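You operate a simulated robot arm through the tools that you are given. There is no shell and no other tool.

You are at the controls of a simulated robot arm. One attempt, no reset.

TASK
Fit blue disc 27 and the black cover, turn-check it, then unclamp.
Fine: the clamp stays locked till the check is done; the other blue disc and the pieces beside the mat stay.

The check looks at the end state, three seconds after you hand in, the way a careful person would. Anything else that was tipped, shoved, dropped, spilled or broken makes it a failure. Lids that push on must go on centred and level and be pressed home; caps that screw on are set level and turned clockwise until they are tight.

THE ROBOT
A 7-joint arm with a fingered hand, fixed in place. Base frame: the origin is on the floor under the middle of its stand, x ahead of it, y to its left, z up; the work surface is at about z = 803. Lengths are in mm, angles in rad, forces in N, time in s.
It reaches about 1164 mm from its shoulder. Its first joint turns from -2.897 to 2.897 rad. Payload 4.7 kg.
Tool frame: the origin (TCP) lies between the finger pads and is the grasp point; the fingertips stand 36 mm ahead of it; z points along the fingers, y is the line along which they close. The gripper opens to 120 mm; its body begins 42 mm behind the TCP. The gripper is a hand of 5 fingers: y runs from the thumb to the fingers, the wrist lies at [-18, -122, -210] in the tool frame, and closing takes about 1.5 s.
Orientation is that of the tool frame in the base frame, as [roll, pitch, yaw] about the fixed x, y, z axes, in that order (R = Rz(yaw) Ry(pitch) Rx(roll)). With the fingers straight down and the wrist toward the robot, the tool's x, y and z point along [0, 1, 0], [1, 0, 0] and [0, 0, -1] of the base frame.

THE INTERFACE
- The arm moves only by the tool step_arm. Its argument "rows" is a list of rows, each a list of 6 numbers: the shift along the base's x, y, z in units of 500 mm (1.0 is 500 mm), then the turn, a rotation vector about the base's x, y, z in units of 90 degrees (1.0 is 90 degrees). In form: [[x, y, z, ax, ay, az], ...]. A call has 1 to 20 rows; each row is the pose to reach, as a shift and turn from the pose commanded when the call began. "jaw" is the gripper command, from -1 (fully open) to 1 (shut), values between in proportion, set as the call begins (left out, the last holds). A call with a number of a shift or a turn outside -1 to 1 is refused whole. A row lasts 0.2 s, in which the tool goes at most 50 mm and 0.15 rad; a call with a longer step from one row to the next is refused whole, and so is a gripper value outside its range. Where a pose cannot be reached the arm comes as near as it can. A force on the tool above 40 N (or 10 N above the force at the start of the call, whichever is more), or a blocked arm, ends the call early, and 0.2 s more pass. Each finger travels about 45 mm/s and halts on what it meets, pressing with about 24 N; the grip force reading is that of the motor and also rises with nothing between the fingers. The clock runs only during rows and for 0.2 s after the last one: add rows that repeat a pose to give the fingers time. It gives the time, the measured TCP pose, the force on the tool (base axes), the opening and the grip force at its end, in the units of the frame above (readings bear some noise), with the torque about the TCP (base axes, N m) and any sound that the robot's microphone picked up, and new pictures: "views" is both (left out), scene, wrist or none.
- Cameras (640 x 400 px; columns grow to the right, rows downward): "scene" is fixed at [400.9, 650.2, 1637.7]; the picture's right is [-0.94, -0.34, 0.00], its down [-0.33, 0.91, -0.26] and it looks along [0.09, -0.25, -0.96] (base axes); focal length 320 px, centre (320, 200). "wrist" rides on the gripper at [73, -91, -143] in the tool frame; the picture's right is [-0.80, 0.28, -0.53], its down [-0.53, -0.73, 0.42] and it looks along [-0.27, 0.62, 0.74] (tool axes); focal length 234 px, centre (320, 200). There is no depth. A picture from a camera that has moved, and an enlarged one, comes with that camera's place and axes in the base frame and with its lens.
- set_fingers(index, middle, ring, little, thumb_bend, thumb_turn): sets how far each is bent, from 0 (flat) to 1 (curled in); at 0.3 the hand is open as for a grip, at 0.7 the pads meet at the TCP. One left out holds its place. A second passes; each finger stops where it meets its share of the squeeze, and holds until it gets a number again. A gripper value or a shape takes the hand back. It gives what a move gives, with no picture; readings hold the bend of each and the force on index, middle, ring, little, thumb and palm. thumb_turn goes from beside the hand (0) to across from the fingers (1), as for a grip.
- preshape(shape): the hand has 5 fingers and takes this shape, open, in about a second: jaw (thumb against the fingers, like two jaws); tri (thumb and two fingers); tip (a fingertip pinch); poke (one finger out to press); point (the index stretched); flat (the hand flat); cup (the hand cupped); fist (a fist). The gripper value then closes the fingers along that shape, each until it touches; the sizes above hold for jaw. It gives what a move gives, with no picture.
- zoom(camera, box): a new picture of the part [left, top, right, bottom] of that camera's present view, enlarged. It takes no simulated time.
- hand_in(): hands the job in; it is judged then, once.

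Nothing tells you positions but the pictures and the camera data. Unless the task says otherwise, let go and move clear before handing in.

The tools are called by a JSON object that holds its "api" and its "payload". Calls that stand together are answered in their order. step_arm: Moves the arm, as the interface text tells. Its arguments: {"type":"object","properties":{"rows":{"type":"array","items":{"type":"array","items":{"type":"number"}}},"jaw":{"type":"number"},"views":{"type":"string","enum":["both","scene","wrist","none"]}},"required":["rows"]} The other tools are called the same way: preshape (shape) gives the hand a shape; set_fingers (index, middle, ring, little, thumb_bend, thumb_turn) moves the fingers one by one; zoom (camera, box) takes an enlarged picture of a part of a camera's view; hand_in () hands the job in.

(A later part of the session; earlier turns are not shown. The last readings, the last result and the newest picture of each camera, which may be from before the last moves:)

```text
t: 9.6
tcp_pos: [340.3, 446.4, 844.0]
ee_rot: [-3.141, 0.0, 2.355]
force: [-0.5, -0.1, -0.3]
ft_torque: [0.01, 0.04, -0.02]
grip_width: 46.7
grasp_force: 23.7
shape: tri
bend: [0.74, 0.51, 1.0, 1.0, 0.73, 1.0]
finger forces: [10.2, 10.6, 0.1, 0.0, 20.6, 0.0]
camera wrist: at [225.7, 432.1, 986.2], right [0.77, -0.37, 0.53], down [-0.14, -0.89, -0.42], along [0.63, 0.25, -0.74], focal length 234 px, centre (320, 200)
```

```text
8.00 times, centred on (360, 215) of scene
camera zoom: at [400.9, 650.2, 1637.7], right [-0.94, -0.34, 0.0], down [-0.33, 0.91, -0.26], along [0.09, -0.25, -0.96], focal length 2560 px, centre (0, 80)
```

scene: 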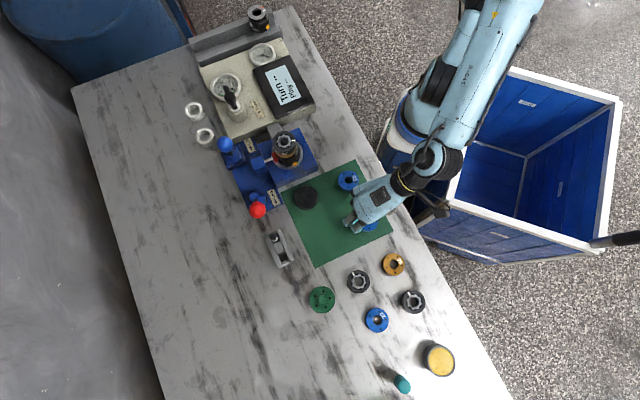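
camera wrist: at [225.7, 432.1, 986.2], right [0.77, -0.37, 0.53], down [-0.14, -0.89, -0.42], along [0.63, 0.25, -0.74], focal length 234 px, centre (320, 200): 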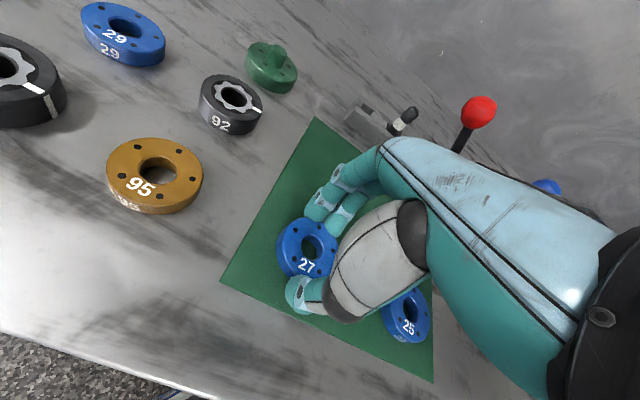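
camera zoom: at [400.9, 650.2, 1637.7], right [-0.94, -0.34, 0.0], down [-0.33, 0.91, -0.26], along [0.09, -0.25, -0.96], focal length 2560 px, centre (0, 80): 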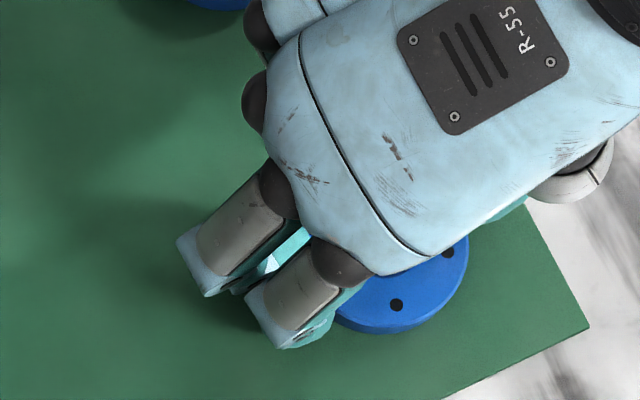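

The grip reads solid at about 10 N per finger and 20 N on the thumb. I'll lift straight up and check that the disc hangs level.

{"api": "step_arm", "payload": {"rows": [[0, 0, 0.02, 0, 0, 0], [0, 0, 0.06, 0, 0, 0], [0, 0, 0.12, 0, 0, 0], [0, 0, 0.2, 0, 0, 0], [0, 0, 0.28, 0, 0, 0], [0, 0, 0.3, 0, 0, 0]], "views": "both"}}

{"api": "zoom", "payload": {"camera": "wrist", "box": [240, 180, 400, 330]}}

{"api": "zoom", "payload": {"camera": "scene", "box": [330, 190, 400, 250]}}

```text
t: 11.0
tcp_pos: [340.6, 445.1, 992.6]
ee_rot: [-3.14, 0.0, 2.355]
force: [0.2, -0.5, -3.1]
ft_torque: [-0.02, -0.01, -0.01]
grip_width: 46.7
grasp_force: 24.4
shape: tri
bend: [0.74, 0.51, 1.0, 1.0, 0.73, 1.0]
finger forces: [10.4, 10.7, 0.1, 0.0, 20.2, 0.0]
camera wrist: at [225.7, 431.5, 1136.9], right [0.77, -0.37, 0.53], down [-0.14, -0.89, -0.42], along [0.63, 0.25, -0.74], focal length 234 px, centre (320, 200)
```

scene: 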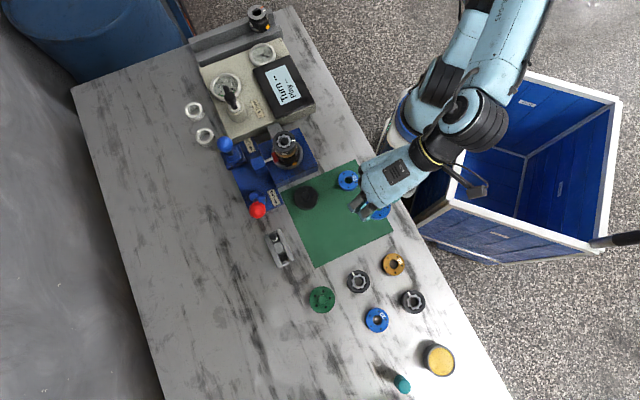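
wrist: 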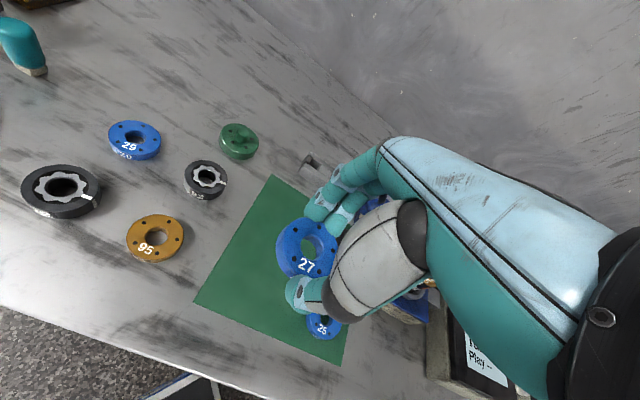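

```text
2.67 times, centred on (320, 255) of wrist
camera zoom: at [225.7, 431.5, 1136.9], right [0.77, -0.37, 0.53], down [-0.14, -0.89, -0.42], along [0.63, 0.25, -0.74], focal length 624 px, centre (320, 53)
```

zoom: 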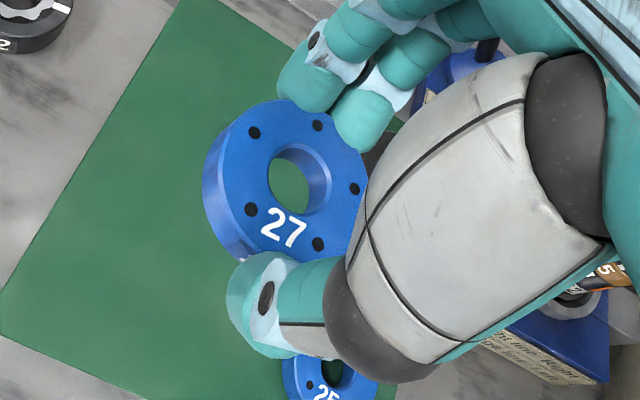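

```text
6.67 times, centred on (365, 220) of scene
camera zoom: at [400.9, 650.2, 1637.7], right [-0.94, -0.34, 0.0], down [-0.33, 0.91, -0.26], along [0.09, -0.25, -0.96], focal length 2133 px, centre (20, 67)
```

zoom: 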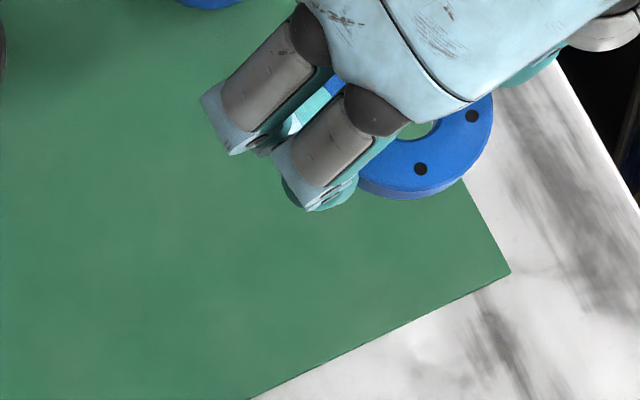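

Disc 27 is up, level, and hasn't shifted in the hand. By triangulation the stack axis is near (600, 355.5) with its top face at about z 922. I'll carry the disc there at a safe height.

{"api": "step_arm", "payload": {"rows": [[0, 0, 0.08, 0, 0, 0], [0.05, -0.017, 0.14, 0, 0, 0], [0.13, -0.045, 0.16, 0, 0, 0], [0.22, -0.077, 0.16, 0, 0, 0], [0.31, -0.108, 0.16, 0, 0, 0], [0.4, -0.139, 0.16, 0, 0, 0], [0.48, -0.167, 0.16, 0, 0, 0], [0.5226, -0.1822, 0.16, 0, 0, 0], [0.5226, -0.1822, 0.16, 0, 0, 0]], "views": "both"}}

{"api": "zoom", "payload": {"camera": "scene", "box": [250, 100, 330, 170]}}

{"api": "zoom", "payload": {"camera": "wrist", "box": [240, 180, 400, 330]}}

```text
t: 13.0
tcp_pos: [603.4, 353.5, 1075.1]
ee_rot: [3.142, 0.002, 2.357]
force: [-0.4, -0.3, -2.9]
ft_torque: [-0.01, -0.02, -0.03]
grip_width: 46.6
grasp_force: 23.7
shape: tri
bend: [0.74, 0.51, 1.0, 1.0, 0.73, 1.0]
finger forces: [10.4, 10.7, 0.0, 0.1, 19.7, 0.0]
camera wrist: at [488.3, 341.0, 1218.6], right [0.77, -0.37, 0.53], down [-0.14, -0.89, -0.42], along [0.63, 0.25, -0.74], focal length 234 px, centre (320, 200)
```

scene: 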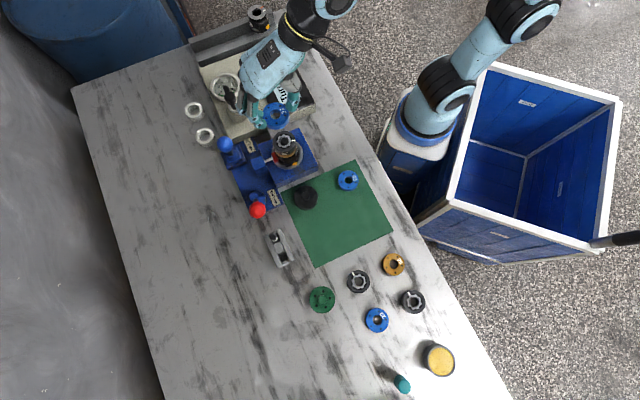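
wrist: 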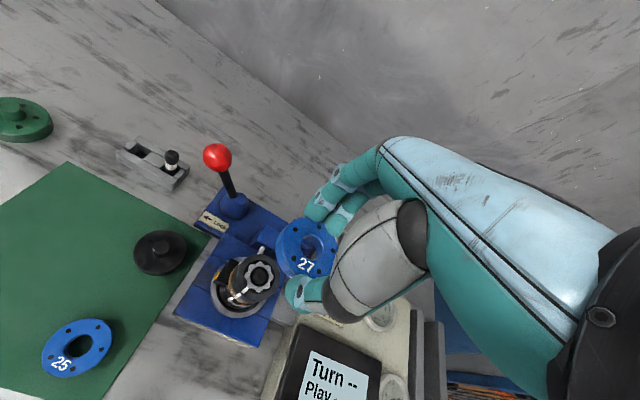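

```text
5.71 times, centred on (290, 135) of scene
camera zoom: at [400.9, 650.2, 1637.7], right [-0.94, -0.34, 0.0], down [-0.33, 0.91, -0.26], along [0.09, -0.25, -0.96], focal length 1828 px, centre (491, 571)
```

zoom: 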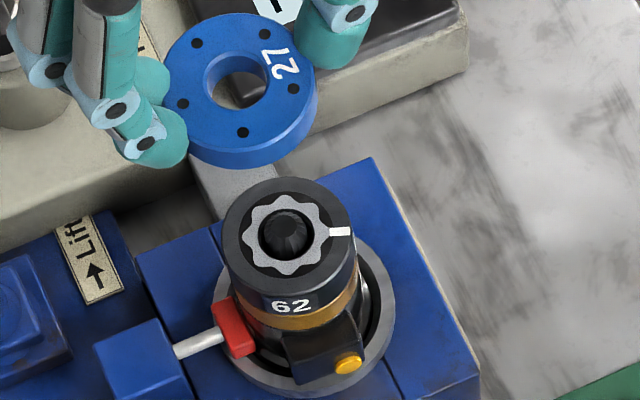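

```text
2.67 times, centred on (320, 255) of wrist
camera zoom: at [488.3, 341.0, 1218.6], right [0.77, -0.37, 0.53], down [-0.14, -0.89, -0.42], along [0.63, 0.25, -0.74], focal length 624 px, centre (320, 53)
```

zoom: 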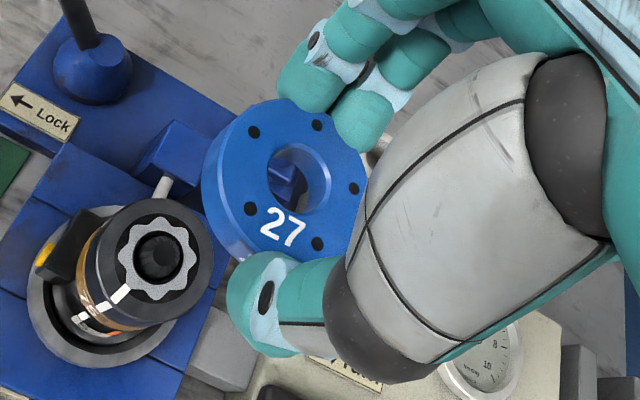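

Both views agree: the disc sits about 1 mm from the stack axis laterally. I'll lower it to roughly 20 mm above the ring and re-measure there.

{"api": "step_arm", "payload": {"rows": [[0, 0, -0.06, 0, 0, 0], [0, 0, -0.12, 0, 0, 0], [0, 0, -0.16, 0, 0, 0], [0, 0, -0.178, 0, 0, 0], [0, 0, -0.178, 0, 0, 0]], "views": "both"}}

{"api": "zoom", "payload": {"camera": "scene", "box": [260, 110, 316, 160]}}

{"api": "zoom", "payload": {"camera": "wrist", "box": [260, 210, 360, 310]}}

```text
t: 14.2
tcp_pos: [602.0, 354.7, 984.6]
ee_rot: [-3.141, 0.0, 2.358]
force: [-0.1, -1.0, -2.3]
ft_torque: [-0.03, -0.01, 0.02]
grip_width: 46.0
grasp_force: 23.3
shape: tri
bend: [0.74, 0.51, 1.0, 1.0, 0.73, 1.0]
finger forces: [10.5, 10.8, 0.0, 0.0, 19.5, 0.1]
camera wrist: at [487.9, 341.3, 1127.6], right [0.77, -0.37, 0.53], down [-0.14, -0.89, -0.42], along [0.63, 0.25, -0.74], focal length 234 px, centre (320, 200)
```

scene: 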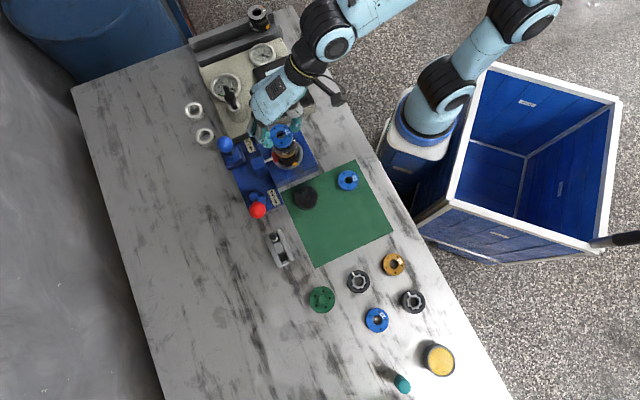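
wrist: 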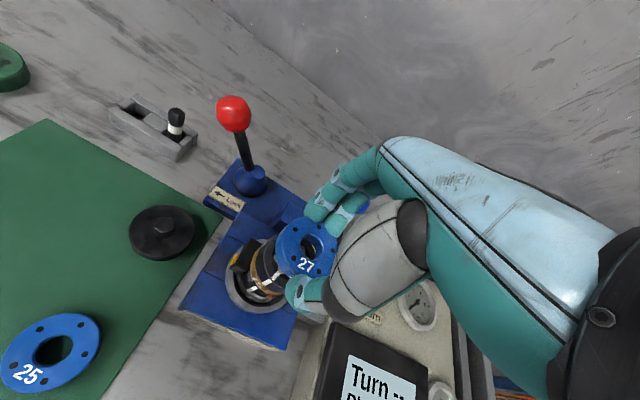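

```text
8.00 times, centred on (288, 135) of scene
camera zoom: at [400.9, 650.2, 1637.7], right [-0.94, -0.34, 0.0], down [-0.33, 0.91, -0.26], along [0.09, -0.25, -0.96], focal length 2560 px, centre (576, 720)
```

zoom: 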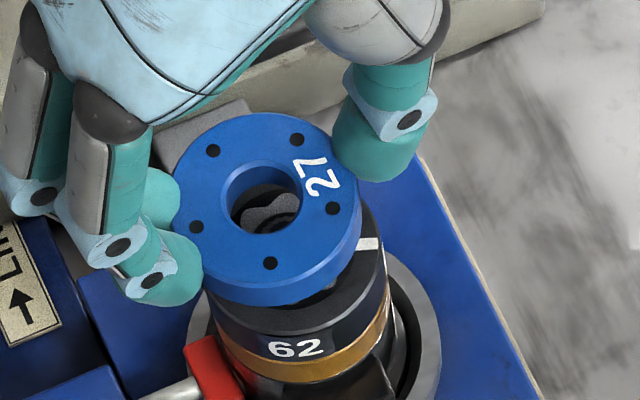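

```text
4.00 times, centred on (310, 260) of wrist
camera zoom: at [487.9, 341.3, 1127.6], right [0.77, -0.37, 0.53], down [-0.14, -0.89, -0.42], along [0.63, 0.25, -0.74], focal length 937 px, centre (360, -40)
```

zoom: 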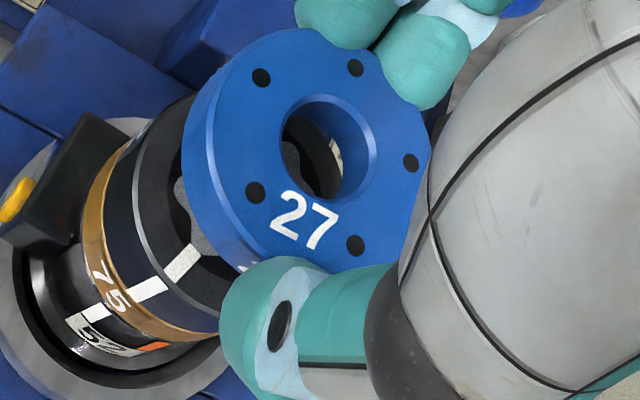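

The disc needs a small correction of about 2 mm toward −x and −y. I'll apply it, drop to just above the ring, and compare the outlines directly.

{"api": "step_arm", "payload": {"rows": [[-0.004, -0.004, 0, 0, 0, 0], [-0.004, -0.004, -0.016, 0, 0, 0], [-0.004, -0.004, -0.032, 0, 0, 0], [-0.004, -0.004, -0.032, 0, 0, 0]], "views": "none"}}

{"api": "zoom", "payload": {"camera": "scene", "box": [270, 120, 310, 150]}}

{"api": "zoom", "payload": {"camera": "wrist", "box": [260, 210, 340, 310]}}

```text
t: 15.2
tcp_pos: [600.0, 353.7, 967.6]
ee_rot: [3.14, 0.001, 2.356]
force: [0.2, 0.3, -1.6]
ft_torque: [-0.02, -0.01, 0.03]
grip_width: 46.3
grasp_force: 24.1
shape: tri
bend: [0.74, 0.51, 1.0, 1.0, 0.73, 1.0]
finger forces: [10.5, 10.8, 0.0, 0.1, 19.4, 0.1]
```

```text
13.33 times, centred on (290, 135) of scene
camera zoom: at [400.9, 650.2, 1637.7], right [-0.94, -0.34, 0.0], down [-0.33, 0.91, -0.26], along [0.09, -0.25, -0.96], focal length 4266 px, centre (720, 1067)
```

zoom: 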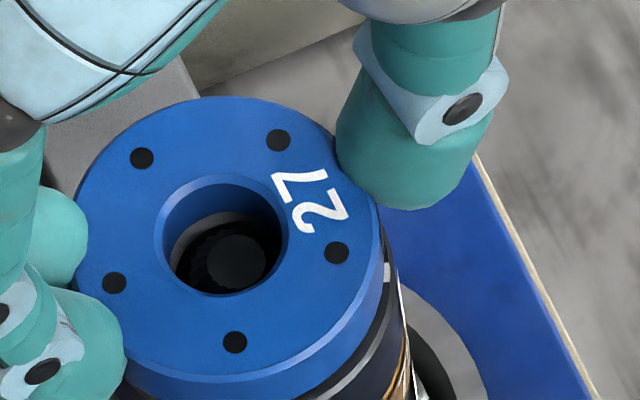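

```text
4.00 times, centred on (300, 260) of wrist
camera zoom: at [485.7, 339.9, 1111.5], right [0.77, -0.37, 0.53], down [-0.14, -0.89, -0.42], along [0.63, 0.25, -0.74], focal length 937 px, centre (400, -40)
```

zoom: 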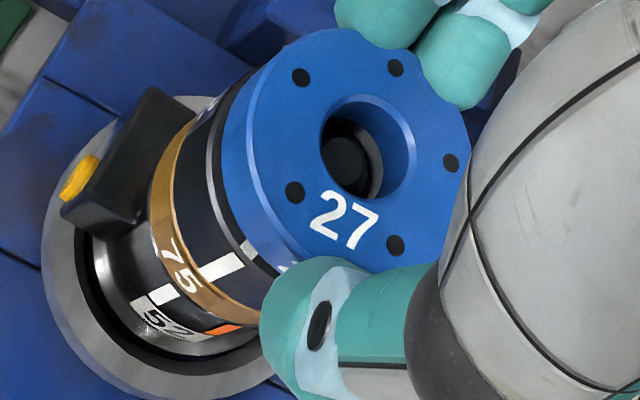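

Now it's within about 1 mm: the scene camera says (+0.9, +1.3) and the wrist camera says (−0.6, +0.6). I'll trim y slightly and lower slowly to feel for contact.

{"api": "step_arm", "payload": {"rows": [[0, -0.002, 0, 0, 0, 0], [0, -0.002, -0.004, 0, 0, 0], [0, -0.002, -0.008, 0, 0, 0], [0, -0.002, -0.01, 0, 0, 0], [0, -0.002, -0.012, 0, 0, 0], [0, -0.002, -0.014, 0, 0, 0]], "views": "none"}}

{"api": "zoom", "payload": {"camera": "scene", "box": [270, 120, 310, 150]}}

{"api": "zoom", "payload": {"camera": "wrist", "box": [260, 210, 340, 310]}}

```text
t: 16.6
tcp_pos: [600.7, 351.9, 964.0]
ee_rot: [3.136, 0.001, 2.357]
force: [1.2, -0.8, 26.5]
ft_torque: [0.0, 0.04, 0.05]
grip_width: 47.9
grasp_force: 24.0
shape: tri
bend: [0.74, 0.51, 1.0, 1.0, 0.73, 1.0]
finger forces: [12.5, 13.6, 0.0, 0.0, 23.8, 0.1]
```

```text
13.33 times, centred on (290, 135) of scene
camera zoom: at [400.9, 650.2, 1637.7], right [-0.94, -0.34, 0.0], down [-0.33, 0.91, -0.26], along [0.09, -0.25, -0.96], focal length 4266 px, centre (720, 1067)
```

zoom: 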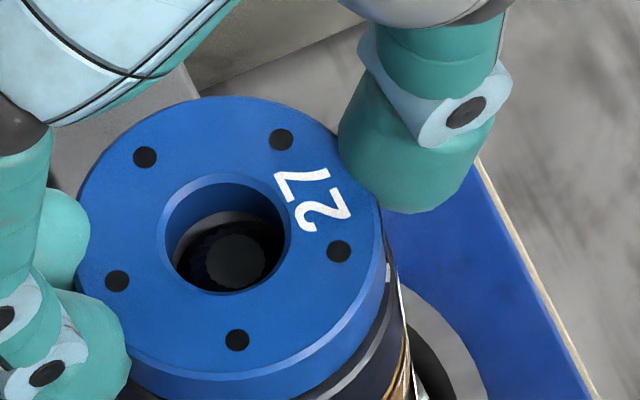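

```text
4.00 times, centred on (300, 260) of wrist
camera zoom: at [485.4, 338.0, 1106.9], right [0.76, -0.37, 0.53], down [-0.14, -0.89, -0.43], along [0.63, 0.25, -0.73], focal length 937 px, centre (400, -40)
```

zoom: 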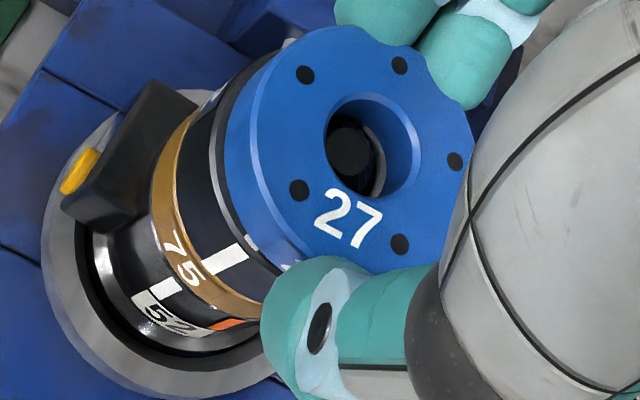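

There's contact: 26 N upward at TCP z ≈ 964. I'll check closely whether the disc is on the ring face or caught on the shaft.

{"api": "zoom", "payload": {"camera": "wrist", "box": [268, 215, 300, 245]}}

{"api": "zoom", "payload": {"camera": "wrist", "box": [290, 228, 310, 248]}}

{"api": "zoom", "payload": {"camera": "scene", "box": [276, 138, 300, 158]}}

{"api": "zoom", "payload": {"camera": "scene", "box": [275, 127, 297, 142]}}

```text
13.33 times, centred on (284, 230) of wrist
camera zoom: at [485.4, 338.0, 1106.9], right [0.76, -0.37, 0.53], down [-0.14, -0.89, -0.43], along [0.63, 0.25, -0.73], focal length 3122 px, centre (800, -200)
```

zoom: 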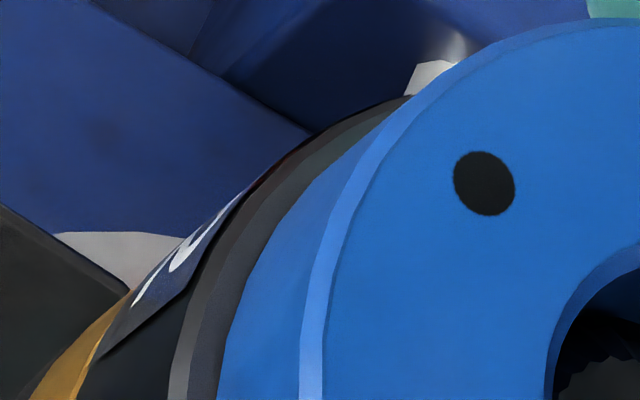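

```text
16.00 times, centred on (300, 238) of wrist
camera zoom: at [485.4, 338.0, 1106.9], right [0.76, -0.37, 0.53], down [-0.14, -0.89, -0.43], along [0.63, 0.25, -0.73], focal length 3747 px, centre (640, -408)
```

zoom: 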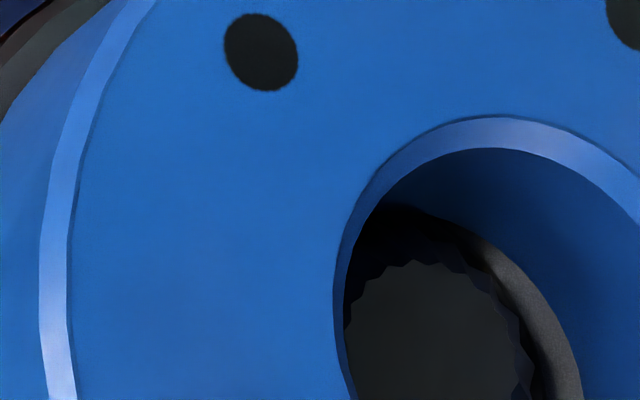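

```text
16.00 times, centred on (288, 148) of scene
camera zoom: at [400.9, 650.2, 1637.7], right [-0.94, -0.34, 0.0], down [-0.33, 0.91, -0.26], along [0.09, -0.25, -0.96], focal length 5119 px, centre (832, 1032)
```

zoom: 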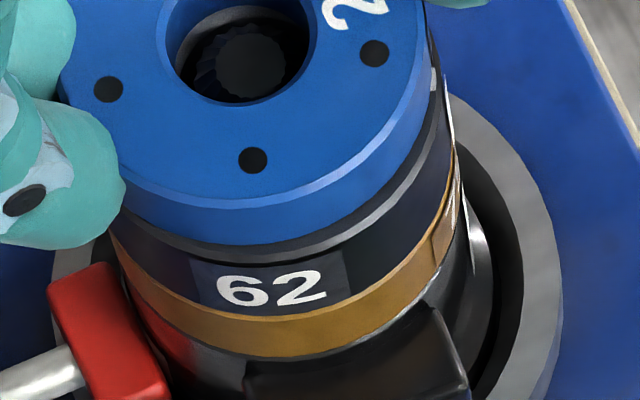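

```text
16.00 times, centred on (286, 134) of scene
camera zoom: at [400.9, 650.2, 1637.7], right [-0.94, -0.34, 0.0], down [-0.33, 0.91, -0.26], along [0.09, -0.25, -0.96], focal length 5119 px, centre (864, 1248)
```

zoom: 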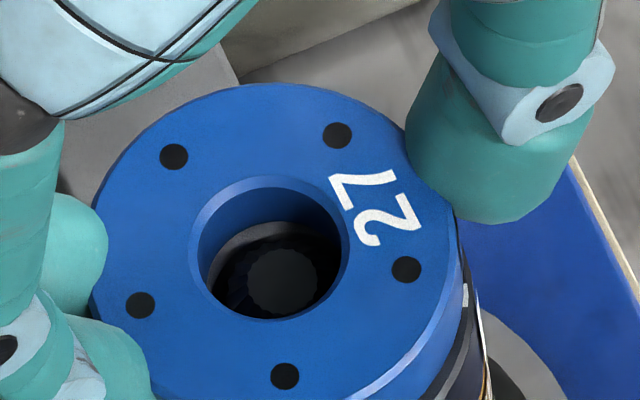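

Triangulating the disc and ring with the same two cameras shows the disc seated on the ring face, but about (+2.3, −1.4) mm off centre. I'll lift a little, shift by the opposite amount, and set it down again.

{"api": "step_arm", "payload": {"rows": [[0, 0, 0.008, 0, 0, 0], [0, 0, 0.014, 0, 0, 0], [-0.0046, 0.0028, 0.014, 0, 0, 0], [-0.0046, 0.0028, 0.012, 0, 0, 0], [-0.0046, 0.0028, 0.009, 0, 0, 0], [-0.0046, 0.0028, 0.009, 0, 0, 0]], "views": "none"}}

{"api": "zoom", "payload": {"camera": "scene", "box": [275, 127, 297, 142]}}

{"api": "zoom", "payload": {"camera": "wrist", "box": [260, 210, 340, 310]}}

{"api": "zoom", "payload": {"camera": "scene", "box": [276, 138, 300, 158]}}

```text
t: 18.0
tcp_pos: [597.8, 353.7, 966.1]
ee_rot: [-3.141, 0.0, 2.357]
force: [0.1, -0.1, -2.5]
ft_torque: [0.0, 0.0, 0.01]
grip_width: 47.1
grasp_force: 23.9
shape: tri
bend: [0.74, 0.51, 1.0, 1.0, 0.73, 1.0]
finger forces: [11.1, 11.2, 0.0, 0.0, 20.0, 0.0]
```

```text
16.00 times, centred on (286, 134) of scene
camera zoom: at [400.9, 650.2, 1637.7], right [-0.94, -0.34, 0.0], down [-0.33, 0.91, -0.26], along [0.09, -0.25, -0.96], focal length 5119 px, centre (864, 1248)
```

zoom: 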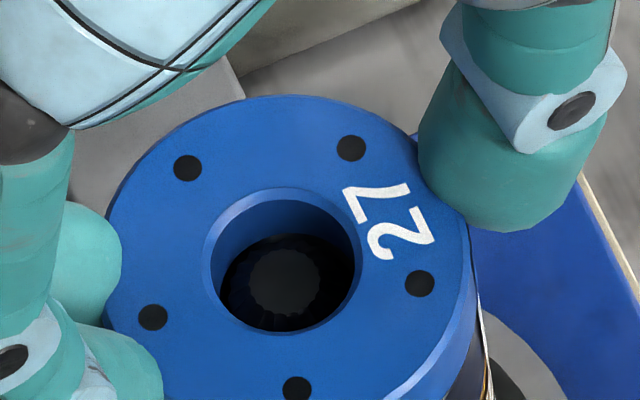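

```text
4.00 times, centred on (300, 260) of wrist
camera zoom: at [483.5, 339.8, 1109.3], right [0.77, -0.37, 0.53], down [-0.14, -0.89, -0.42], along [0.63, 0.25, -0.74], focal length 937 px, centre (400, -40)
```

zoom: 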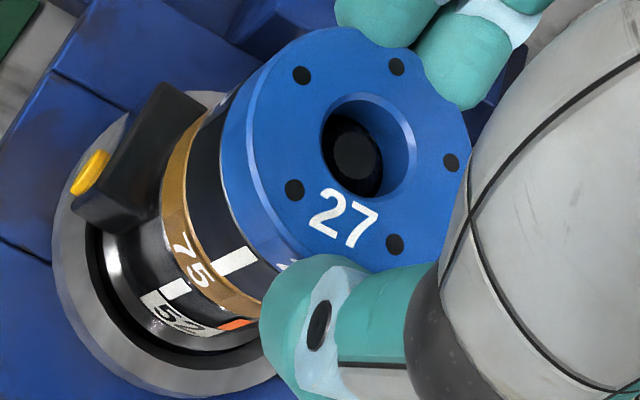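

```text
16.00 times, centred on (288, 148) of scene
camera zoom: at [400.9, 650.2, 1637.7], right [-0.94, -0.34, 0.0], down [-0.33, 0.91, -0.26], along [0.09, -0.25, -0.96], focal length 5119 px, centre (832, 1032)
```

zoom: 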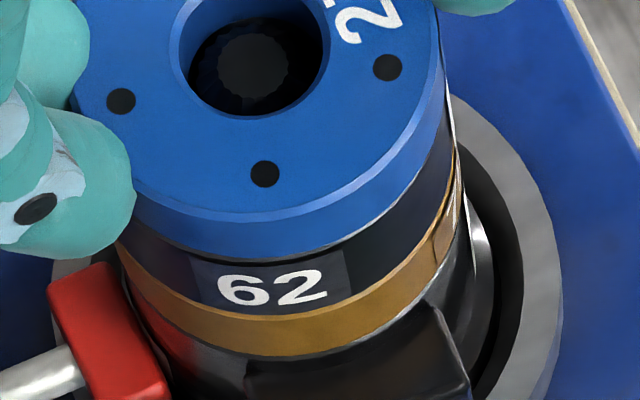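

Now it's within about 0.8 mm. I'll trim y by 0.5 mm, lower to light contact, and then release.

{"api": "step_arm", "payload": {"rows": [[0, -0.001, 0, 0, 0, 0], [0, -0.001, -0.002, 0, 0, 0], [0, -0.001, -0.004, 0, 0, 0], [0, -0.001, -0.0045, 0, 0, 0]], "views": "none"}}

{"api": "zoom", "payload": {"camera": "scene", "box": [275, 127, 297, 142]}}

{"api": "zoom", "payload": {"camera": "scene", "box": [276, 138, 300, 158]}}

```text
t: 19.0
tcp_pos: [598.1, 353.0, 964.9]
ee_rot: [3.139, 0.001, 2.355]
force: [0.1, -2.4, 9.0]
ft_torque: [-0.07, 0.0, 0.02]
grip_width: 47.2
grasp_force: 23.9
shape: tri
bend: [0.74, 0.51, 1.0, 1.0, 0.73, 1.0]
finger forces: [10.9, 11.6, 0.1, 0.0, 21.5, 0.0]
```

```text
16.00 times, centred on (286, 134) of scene
camera zoom: at [400.9, 650.2, 1637.7], right [-0.94, -0.34, 0.0], down [-0.33, 0.91, -0.26], along [0.09, -0.25, -0.96], focal length 5119 px, centre (864, 1248)
```

zoom: 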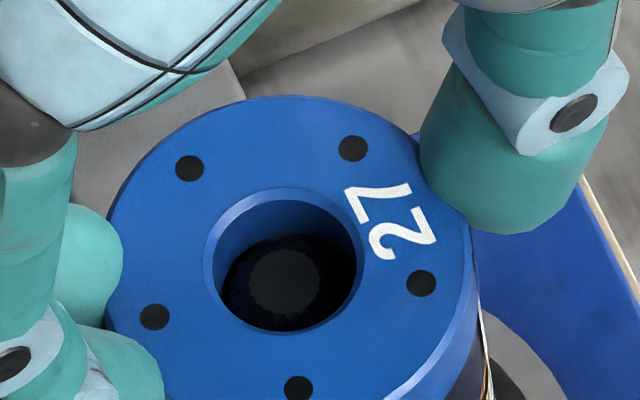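

```text
16.00 times, centred on (288, 148) of scene
camera zoom: at [400.9, 650.2, 1637.7], right [-0.94, -0.34, 0.0], down [-0.33, 0.91, -0.26], along [0.09, -0.25, -0.96], focal length 5119 px, centre (832, 1032)
```

zoom: 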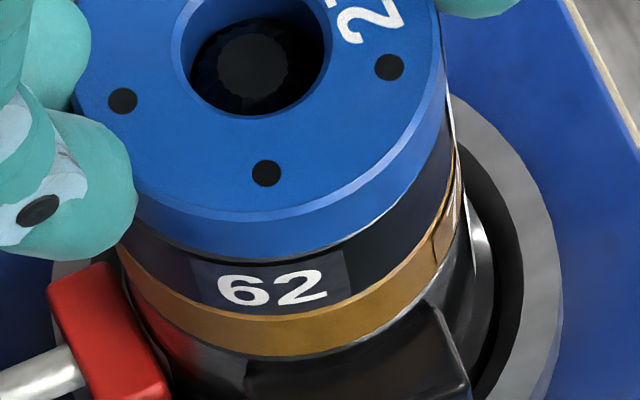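

Light contact at 9 N, and the disc centre sits right on the target pixel. Releasing now.

{"api": "step_arm", "payload": {"rows": [[0, 0, 0, 0, 0, 0], [0, 0, 0, 0, 0, 0], [0, 0, 0, 0, 0, 0], [0, 0, 0, 0, 0, 0], [0, 0, 0, 0, 0, 0]], "jaw": -0.4, "views": "wrist"}}

{"api": "zoom", "payload": {"camera": "scene", "box": [275, 127, 297, 142]}}

{"api": "zoom", "payload": {"camera": "wrist", "box": [240, 180, 400, 330]}}

```text
t: 20.2
tcp_pos: [597.4, 352.7, 964.6]
ee_rot: [3.141, 0.0, 2.357]
force: [-0.4, 0.6, 0.1]
ft_torque: [0.03, 0.03, 0.01]
grip_width: 83.5
grasp_force: 0.0
shape: tri
bend: [0.73, 0.38, 0.99, 0.99, 0.6, 0.99]
finger forces: [0.0, 0.1, 0.0, 0.0, 0.1, 0.0]
camera wrist: at [483.2, 339.8, 1107.4], right [0.77, -0.37, 0.53], down [-0.14, -0.89, -0.42], along [0.63, 0.25, -0.74], focal length 234 px, centre (320, 200)
```

wrist: 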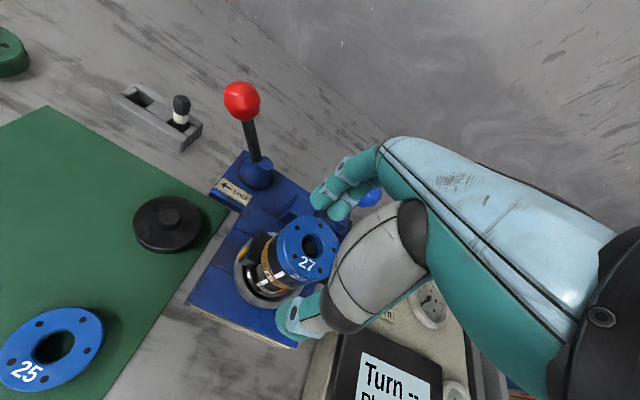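

```text
16.00 times, centred on (286, 134) of scene
camera zoom: at [400.9, 650.2, 1637.7], right [-0.94, -0.34, 0.0], down [-0.33, 0.91, -0.26], along [0.09, -0.25, -0.96], focal length 5119 px, centre (864, 1248)
```

zoom: 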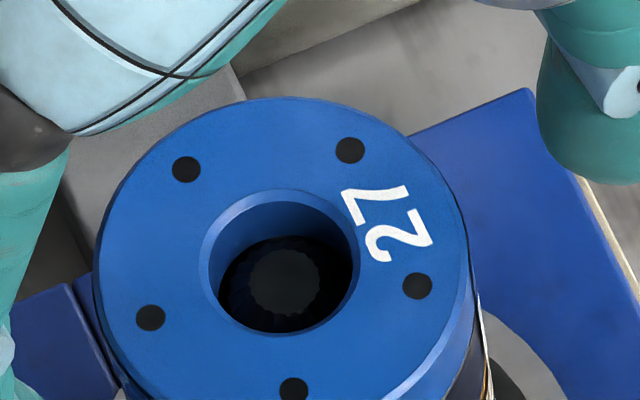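

```text
2.67 times, centred on (320, 255) of wrist
camera zoom: at [483.2, 339.8, 1107.4], right [0.77, -0.37, 0.53], down [-0.14, -0.89, -0.42], along [0.63, 0.25, -0.74], focal length 624 px, centre (320, 53)
```

zoom: 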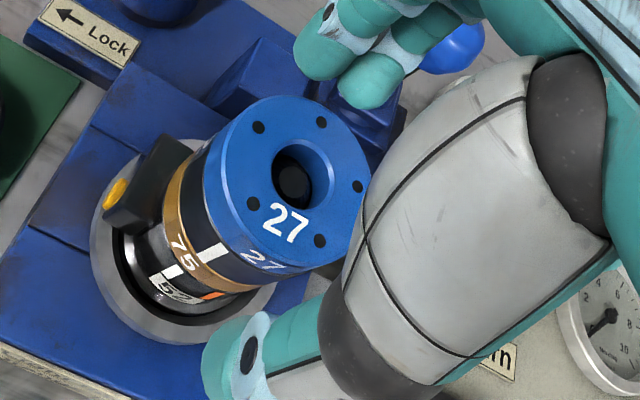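

The disc is released and still centred. I'll raise the hand, check how it's seated, and then head to the cover.

{"api": "step_arm", "payload": {"rows": [[0, 0, 0.03, 0, 0, 0], [0, 0, 0.1, 0, 0, 0], [0, 0, 0.18, 0, 0, 0], [-0.02, 0.02, 0.22, 0, 0, 0], [-0.08, 0.08, 0.22, 0, 0, 0], [-0.12, 0.14, 0.22, 0, 0, 0]], "views": "both"}}

{"api": "zoom", "payload": {"camera": "scene", "box": [270, 125, 310, 165]}}

{"api": "zoom", "payload": {"camera": "wrist", "box": [240, 220, 320, 300]}}

```text
t: 21.6
tcp_pos: [537.2, 422.5, 1073.0]
ee_rot: [3.141, -0.001, 2.357]
force: [0.0, 0.2, 1.3]
ft_torque: [0.04, -0.01, -0.01]
grip_width: 83.9
grasp_force: 0.2
shape: tri
bend: [0.73, 0.37, 0.99, 0.99, 0.6, 0.99]
finger forces: [0.0, 0.0, 0.0, 0.1, 0.1, 0.0]
camera wrist: at [423.1, 408.6, 1216.4], right [0.77, -0.37, 0.52], down [-0.14, -0.89, -0.43], along [0.63, 0.25, -0.74], focal length 234 px, centre (320, 200)
```

scene: 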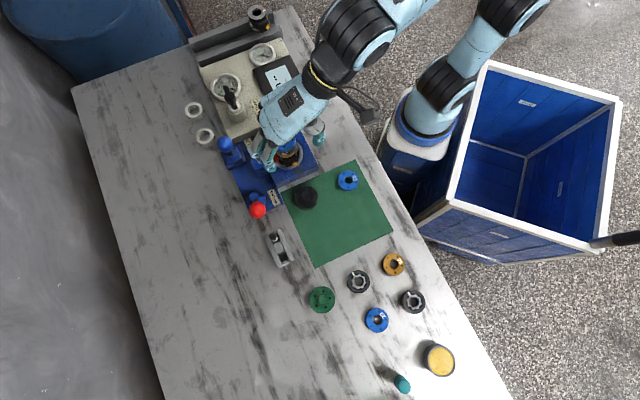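
wrist: 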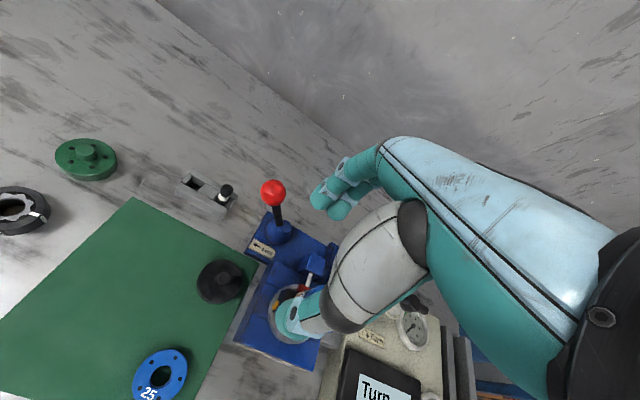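

```text
10.00 times, centred on (290, 145) of scene
camera zoom: at [400.9, 650.2, 1637.7], right [-0.94, -0.34, 0.0], down [-0.33, 0.91, -0.26], along [0.09, -0.25, -0.96], focal length 3200 px, centre (620, 750)
```

zoom: 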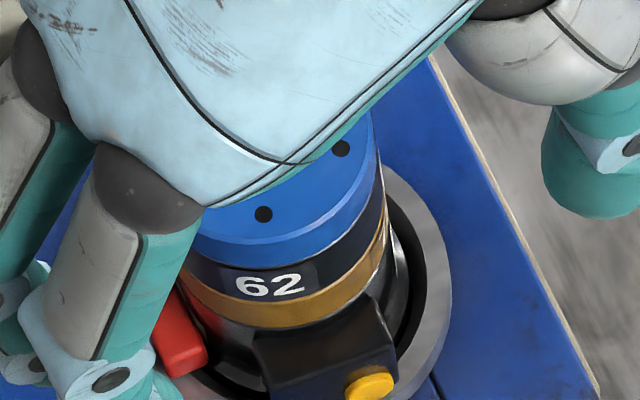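

```text
5.00 times, centred on (280, 260) of wrist
camera zoom: at [423.1, 408.6, 1216.4], right [0.77, -0.37, 0.52], down [-0.14, -0.89, -0.43], along [0.63, 0.25, -0.74], focal length 1171 px, centre (520, -100)
```

zoom: 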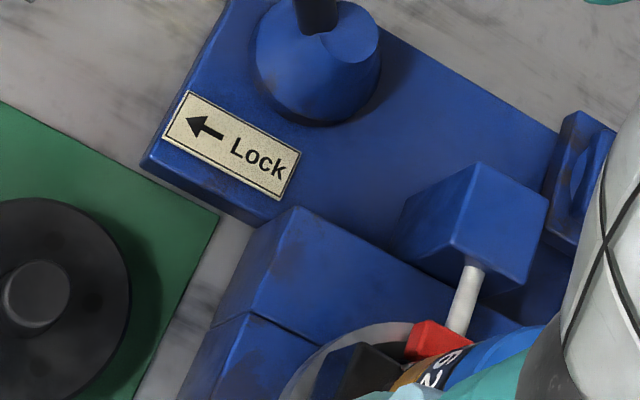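

Disc 27 is seated flush. The cover is at about (514.5, 443.5). I'll turn the hand to yaw 70° so the fingers clear the fixture plate and the stack, and move above the cover.

{"api": "step_arm", "payload": {"rows": [[-0.01, 0.01, 0, 0, 0, 0.07], [-0.022, 0.021, 0, 0, 0, 0.14], [-0.033, 0.032, -0.02, 0, 0, 0.21], [-0.044, 0.042, -0.08, 0, 0, 0.278], [-0.044, 0.042, -0.16, 0, 0, 0.278], [-0.044, 0.042, -0.24, 0, 0, 0.278], [-0.044, 0.042, -0.28, 0, 0, 0.278], [-0.044, 0.042, -0.28, 0, 0, 0.278]], "views": "both"}}

{"api": "zoom", "payload": {"camera": "scene", "box": [260, 150, 340, 220]}}

{"api": "zoom", "payload": {"camera": "wrist", "box": [220, 180, 400, 340]}}

```text
t: 23.4
tcp_pos: [515.8, 441.8, 932.7]
ee_rot: [-3.141, 0.0, 2.793]
force: [0.5, -0.5, -0.1]
ft_torque: [0.0, 0.0, 0.04]
grip_width: 83.6
grasp_force: 0.1
shape: tri
bend: [0.73, 0.37, 0.99, 0.99, 0.6, 0.99]
finger forces: [0.0, 0.1, 0.1, 0.1, 0.0, 0.0]
camera wrist: at [418.4, 381.0, 1076.7], right [0.85, -0.01, 0.53], down [0.25, -0.87, -0.42], along [0.46, 0.49, -0.74], focal length 234 px, centre (320, 200)
```

scene: 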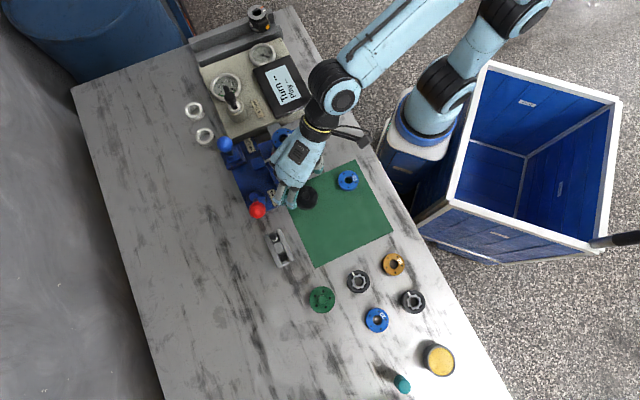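
wrist: 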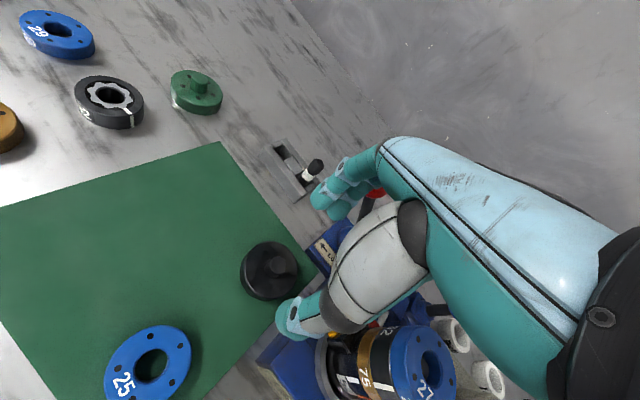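

```text
5.71 times, centred on (300, 185) of scene
camera zoom: at [400.9, 650.2, 1637.7], right [-0.94, -0.34, 0.0], down [-0.33, 0.91, -0.26], along [0.09, -0.25, -0.96], focal length 1828 px, centre (434, 286)
```

zoom: 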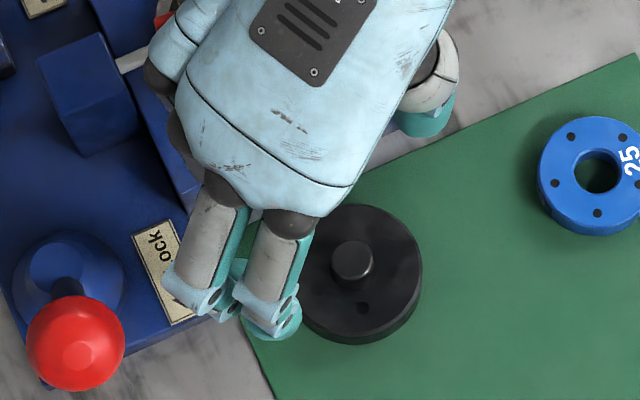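

```text
2.50 times, centred on (310, 260) of wrist
camera zoom: at [418.4, 381.0, 1076.7], right [0.85, -0.01, 0.53], down [0.25, -0.87, -0.42], along [0.46, 0.49, -0.74], focal length 585 px, centre (345, 50)
```

zoom: 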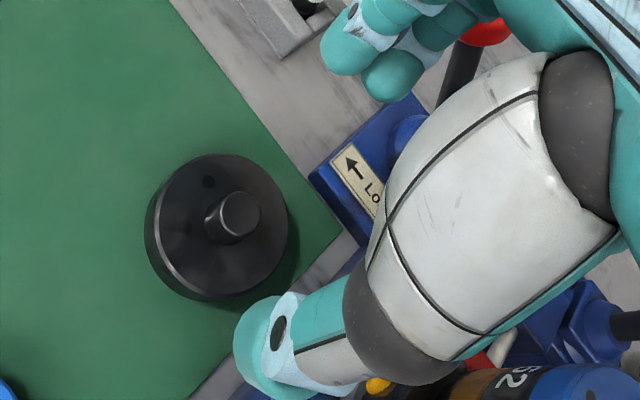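

The cover centre is within about 3 mm of the tool axis, and the fingers clear the fixture plate by about 9 mm. Descending to grasp height.

{"api": "step_arm", "payload": {"rows": [[0, 0, -0.05, 0, 0, 0], [0, 0, -0.1, 0, 0, 0], [0, 0, -0.14, 0, 0, 0], [0, 0, -0.17, 0, 0, 0], [0, 0, -0.17, 0, 0, 0]], "views": "wrist"}}

{"api": "zoom", "payload": {"camera": "scene", "box": [270, 165, 330, 215]}}

{"api": "zoom", "payload": {"camera": "wrist", "box": [220, 180, 400, 340]}}

```text
t: 24.6
tcp_pos: [515.8, 444.8, 849.5]
ee_rot: [-3.141, -0.001, 2.793]
force: [-0.1, 0.1, -1.0]
ft_torque: [-0.01, 0.0, -0.02]
grip_width: 83.5
grasp_force: 0.1
shape: tri
bend: [0.73, 0.37, 0.99, 0.99, 0.6, 0.99]
finger forces: [0.0, 0.0, 0.1, 0.0, 0.1, 0.0]
camera wrist: at [417.8, 382.1, 992.8], right [0.85, -0.01, 0.53], down [0.25, -0.87, -0.42], along [0.46, 0.49, -0.74], focal length 234 px, centre (320, 200)
```

wrist: 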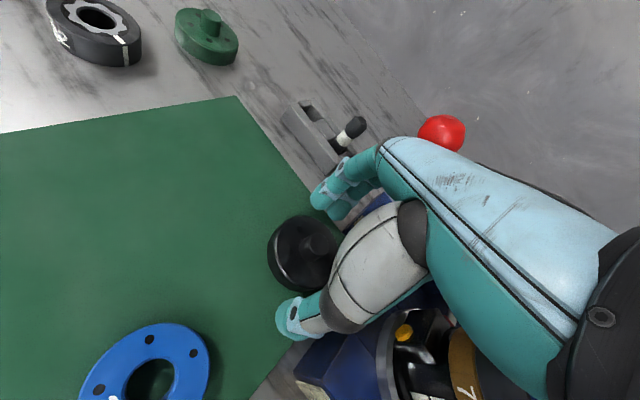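

```text
8.00 times, centred on (300, 190) of scene
camera zoom: at [400.9, 650.2, 1637.7], right [-0.94, -0.34, 0.0], down [-0.33, 0.91, -0.26], along [0.09, -0.25, -0.96], focal length 2560 px, centre (480, 280)
```

zoom: 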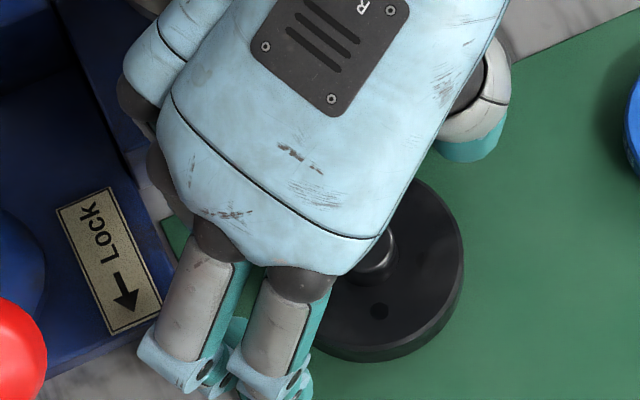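

```text
2.50 times, centred on (310, 260) of wrist
camera zoom: at [417.8, 382.1, 992.8], right [0.85, -0.01, 0.53], down [0.25, -0.87, -0.42], along [0.46, 0.49, -0.74], focal length 585 px, centre (345, 50)
```

zoom: 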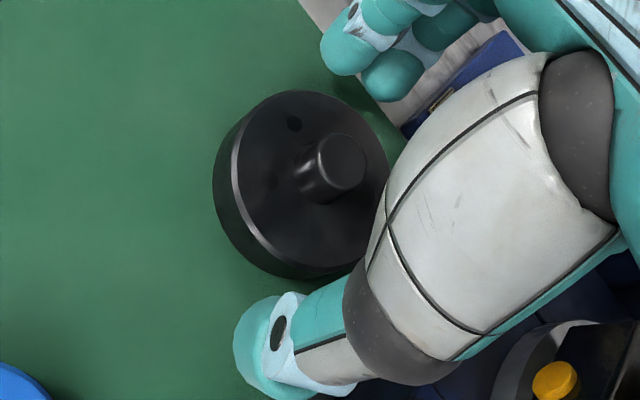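

Clear on all sides. I'll go down 6 mm more and close on the rim.

{"api": "step_arm", "payload": {"rows": [[0, 0, -0.006, 0, 0, 0], [0, 0, -0.012, 0, 0, 0], [0, 0, -0.012, 0, 0, 0]], "views": "none"}}

{"api": "step_arm", "payload": {"rows": [[0, 0, 0, 0, 0, 0], [0, 0, 0, 0, 0, 0], [0, 0, 0, 0, 0, 0], [0, 0, 0, 0, 0, 0], [0, 0, 0, 0, 0, 0], [0, 0, 0, 0, 0, 0]], "jaw": 0.3, "views": "wrist"}}

{"api": "zoom", "payload": {"camera": "wrist", "box": [220, 180, 400, 340]}}

```text
t: 25.4
tcp_pos: [516.0, 443.8, 843.3]
ee_rot: [-3.141, -0.001, 2.793]
force: [-0.7, -0.1, 0.4]
ft_torque: [-0.01, 0.01, 0.02]
grip_width: 83.6
grasp_force: 0.1
shape: tri
bend: [0.73, 0.37, 0.99, 0.99, 0.6, 0.99]
finger forces: [0.0, 0.1, 0.1, 0.1, 0.0, 0.0]
```

```text
t: 26.8
tcp_pos: [516.1, 443.6, 843.3]
ee_rot: [3.142, -0.001, 2.792]
force: [0.7, 0.8, -3.2]
ft_torque: [0.02, 0.0, 0.0]
grip_width: 53.5
grasp_force: 23.6
shape: tri
bend: [0.74, 0.48, 1.0, 1.0, 0.72, 1.0]
finger forces: [11.4, 11.7, 0.0, 0.0, 21.4, 0.0]
camera wrist: at [418.1, 381.8, 986.4], right [0.85, -0.01, 0.53], down [0.25, -0.87, -0.42], along [0.46, 0.49, -0.74], focal length 234 px, centre (320, 200)
```

wrist: 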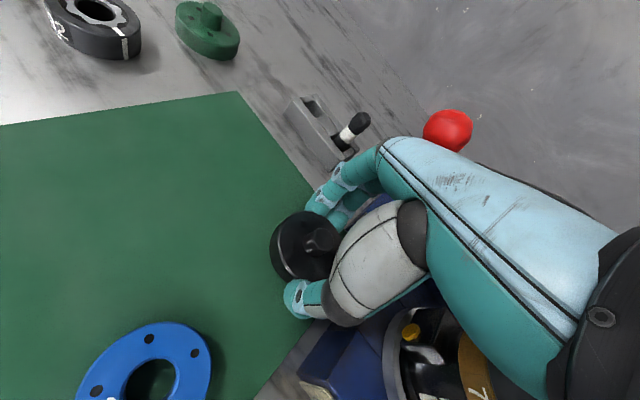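

```text
2.50 times, centred on (310, 260) of wrist
camera zoom: at [418.1, 381.8, 986.4], right [0.85, -0.01, 0.53], down [0.25, -0.87, -0.42], along [0.46, 0.49, -0.74], focal length 585 px, centre (345, 50)
```

zoom: 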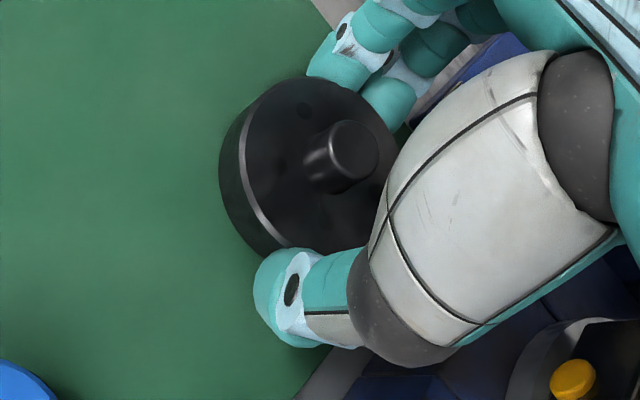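

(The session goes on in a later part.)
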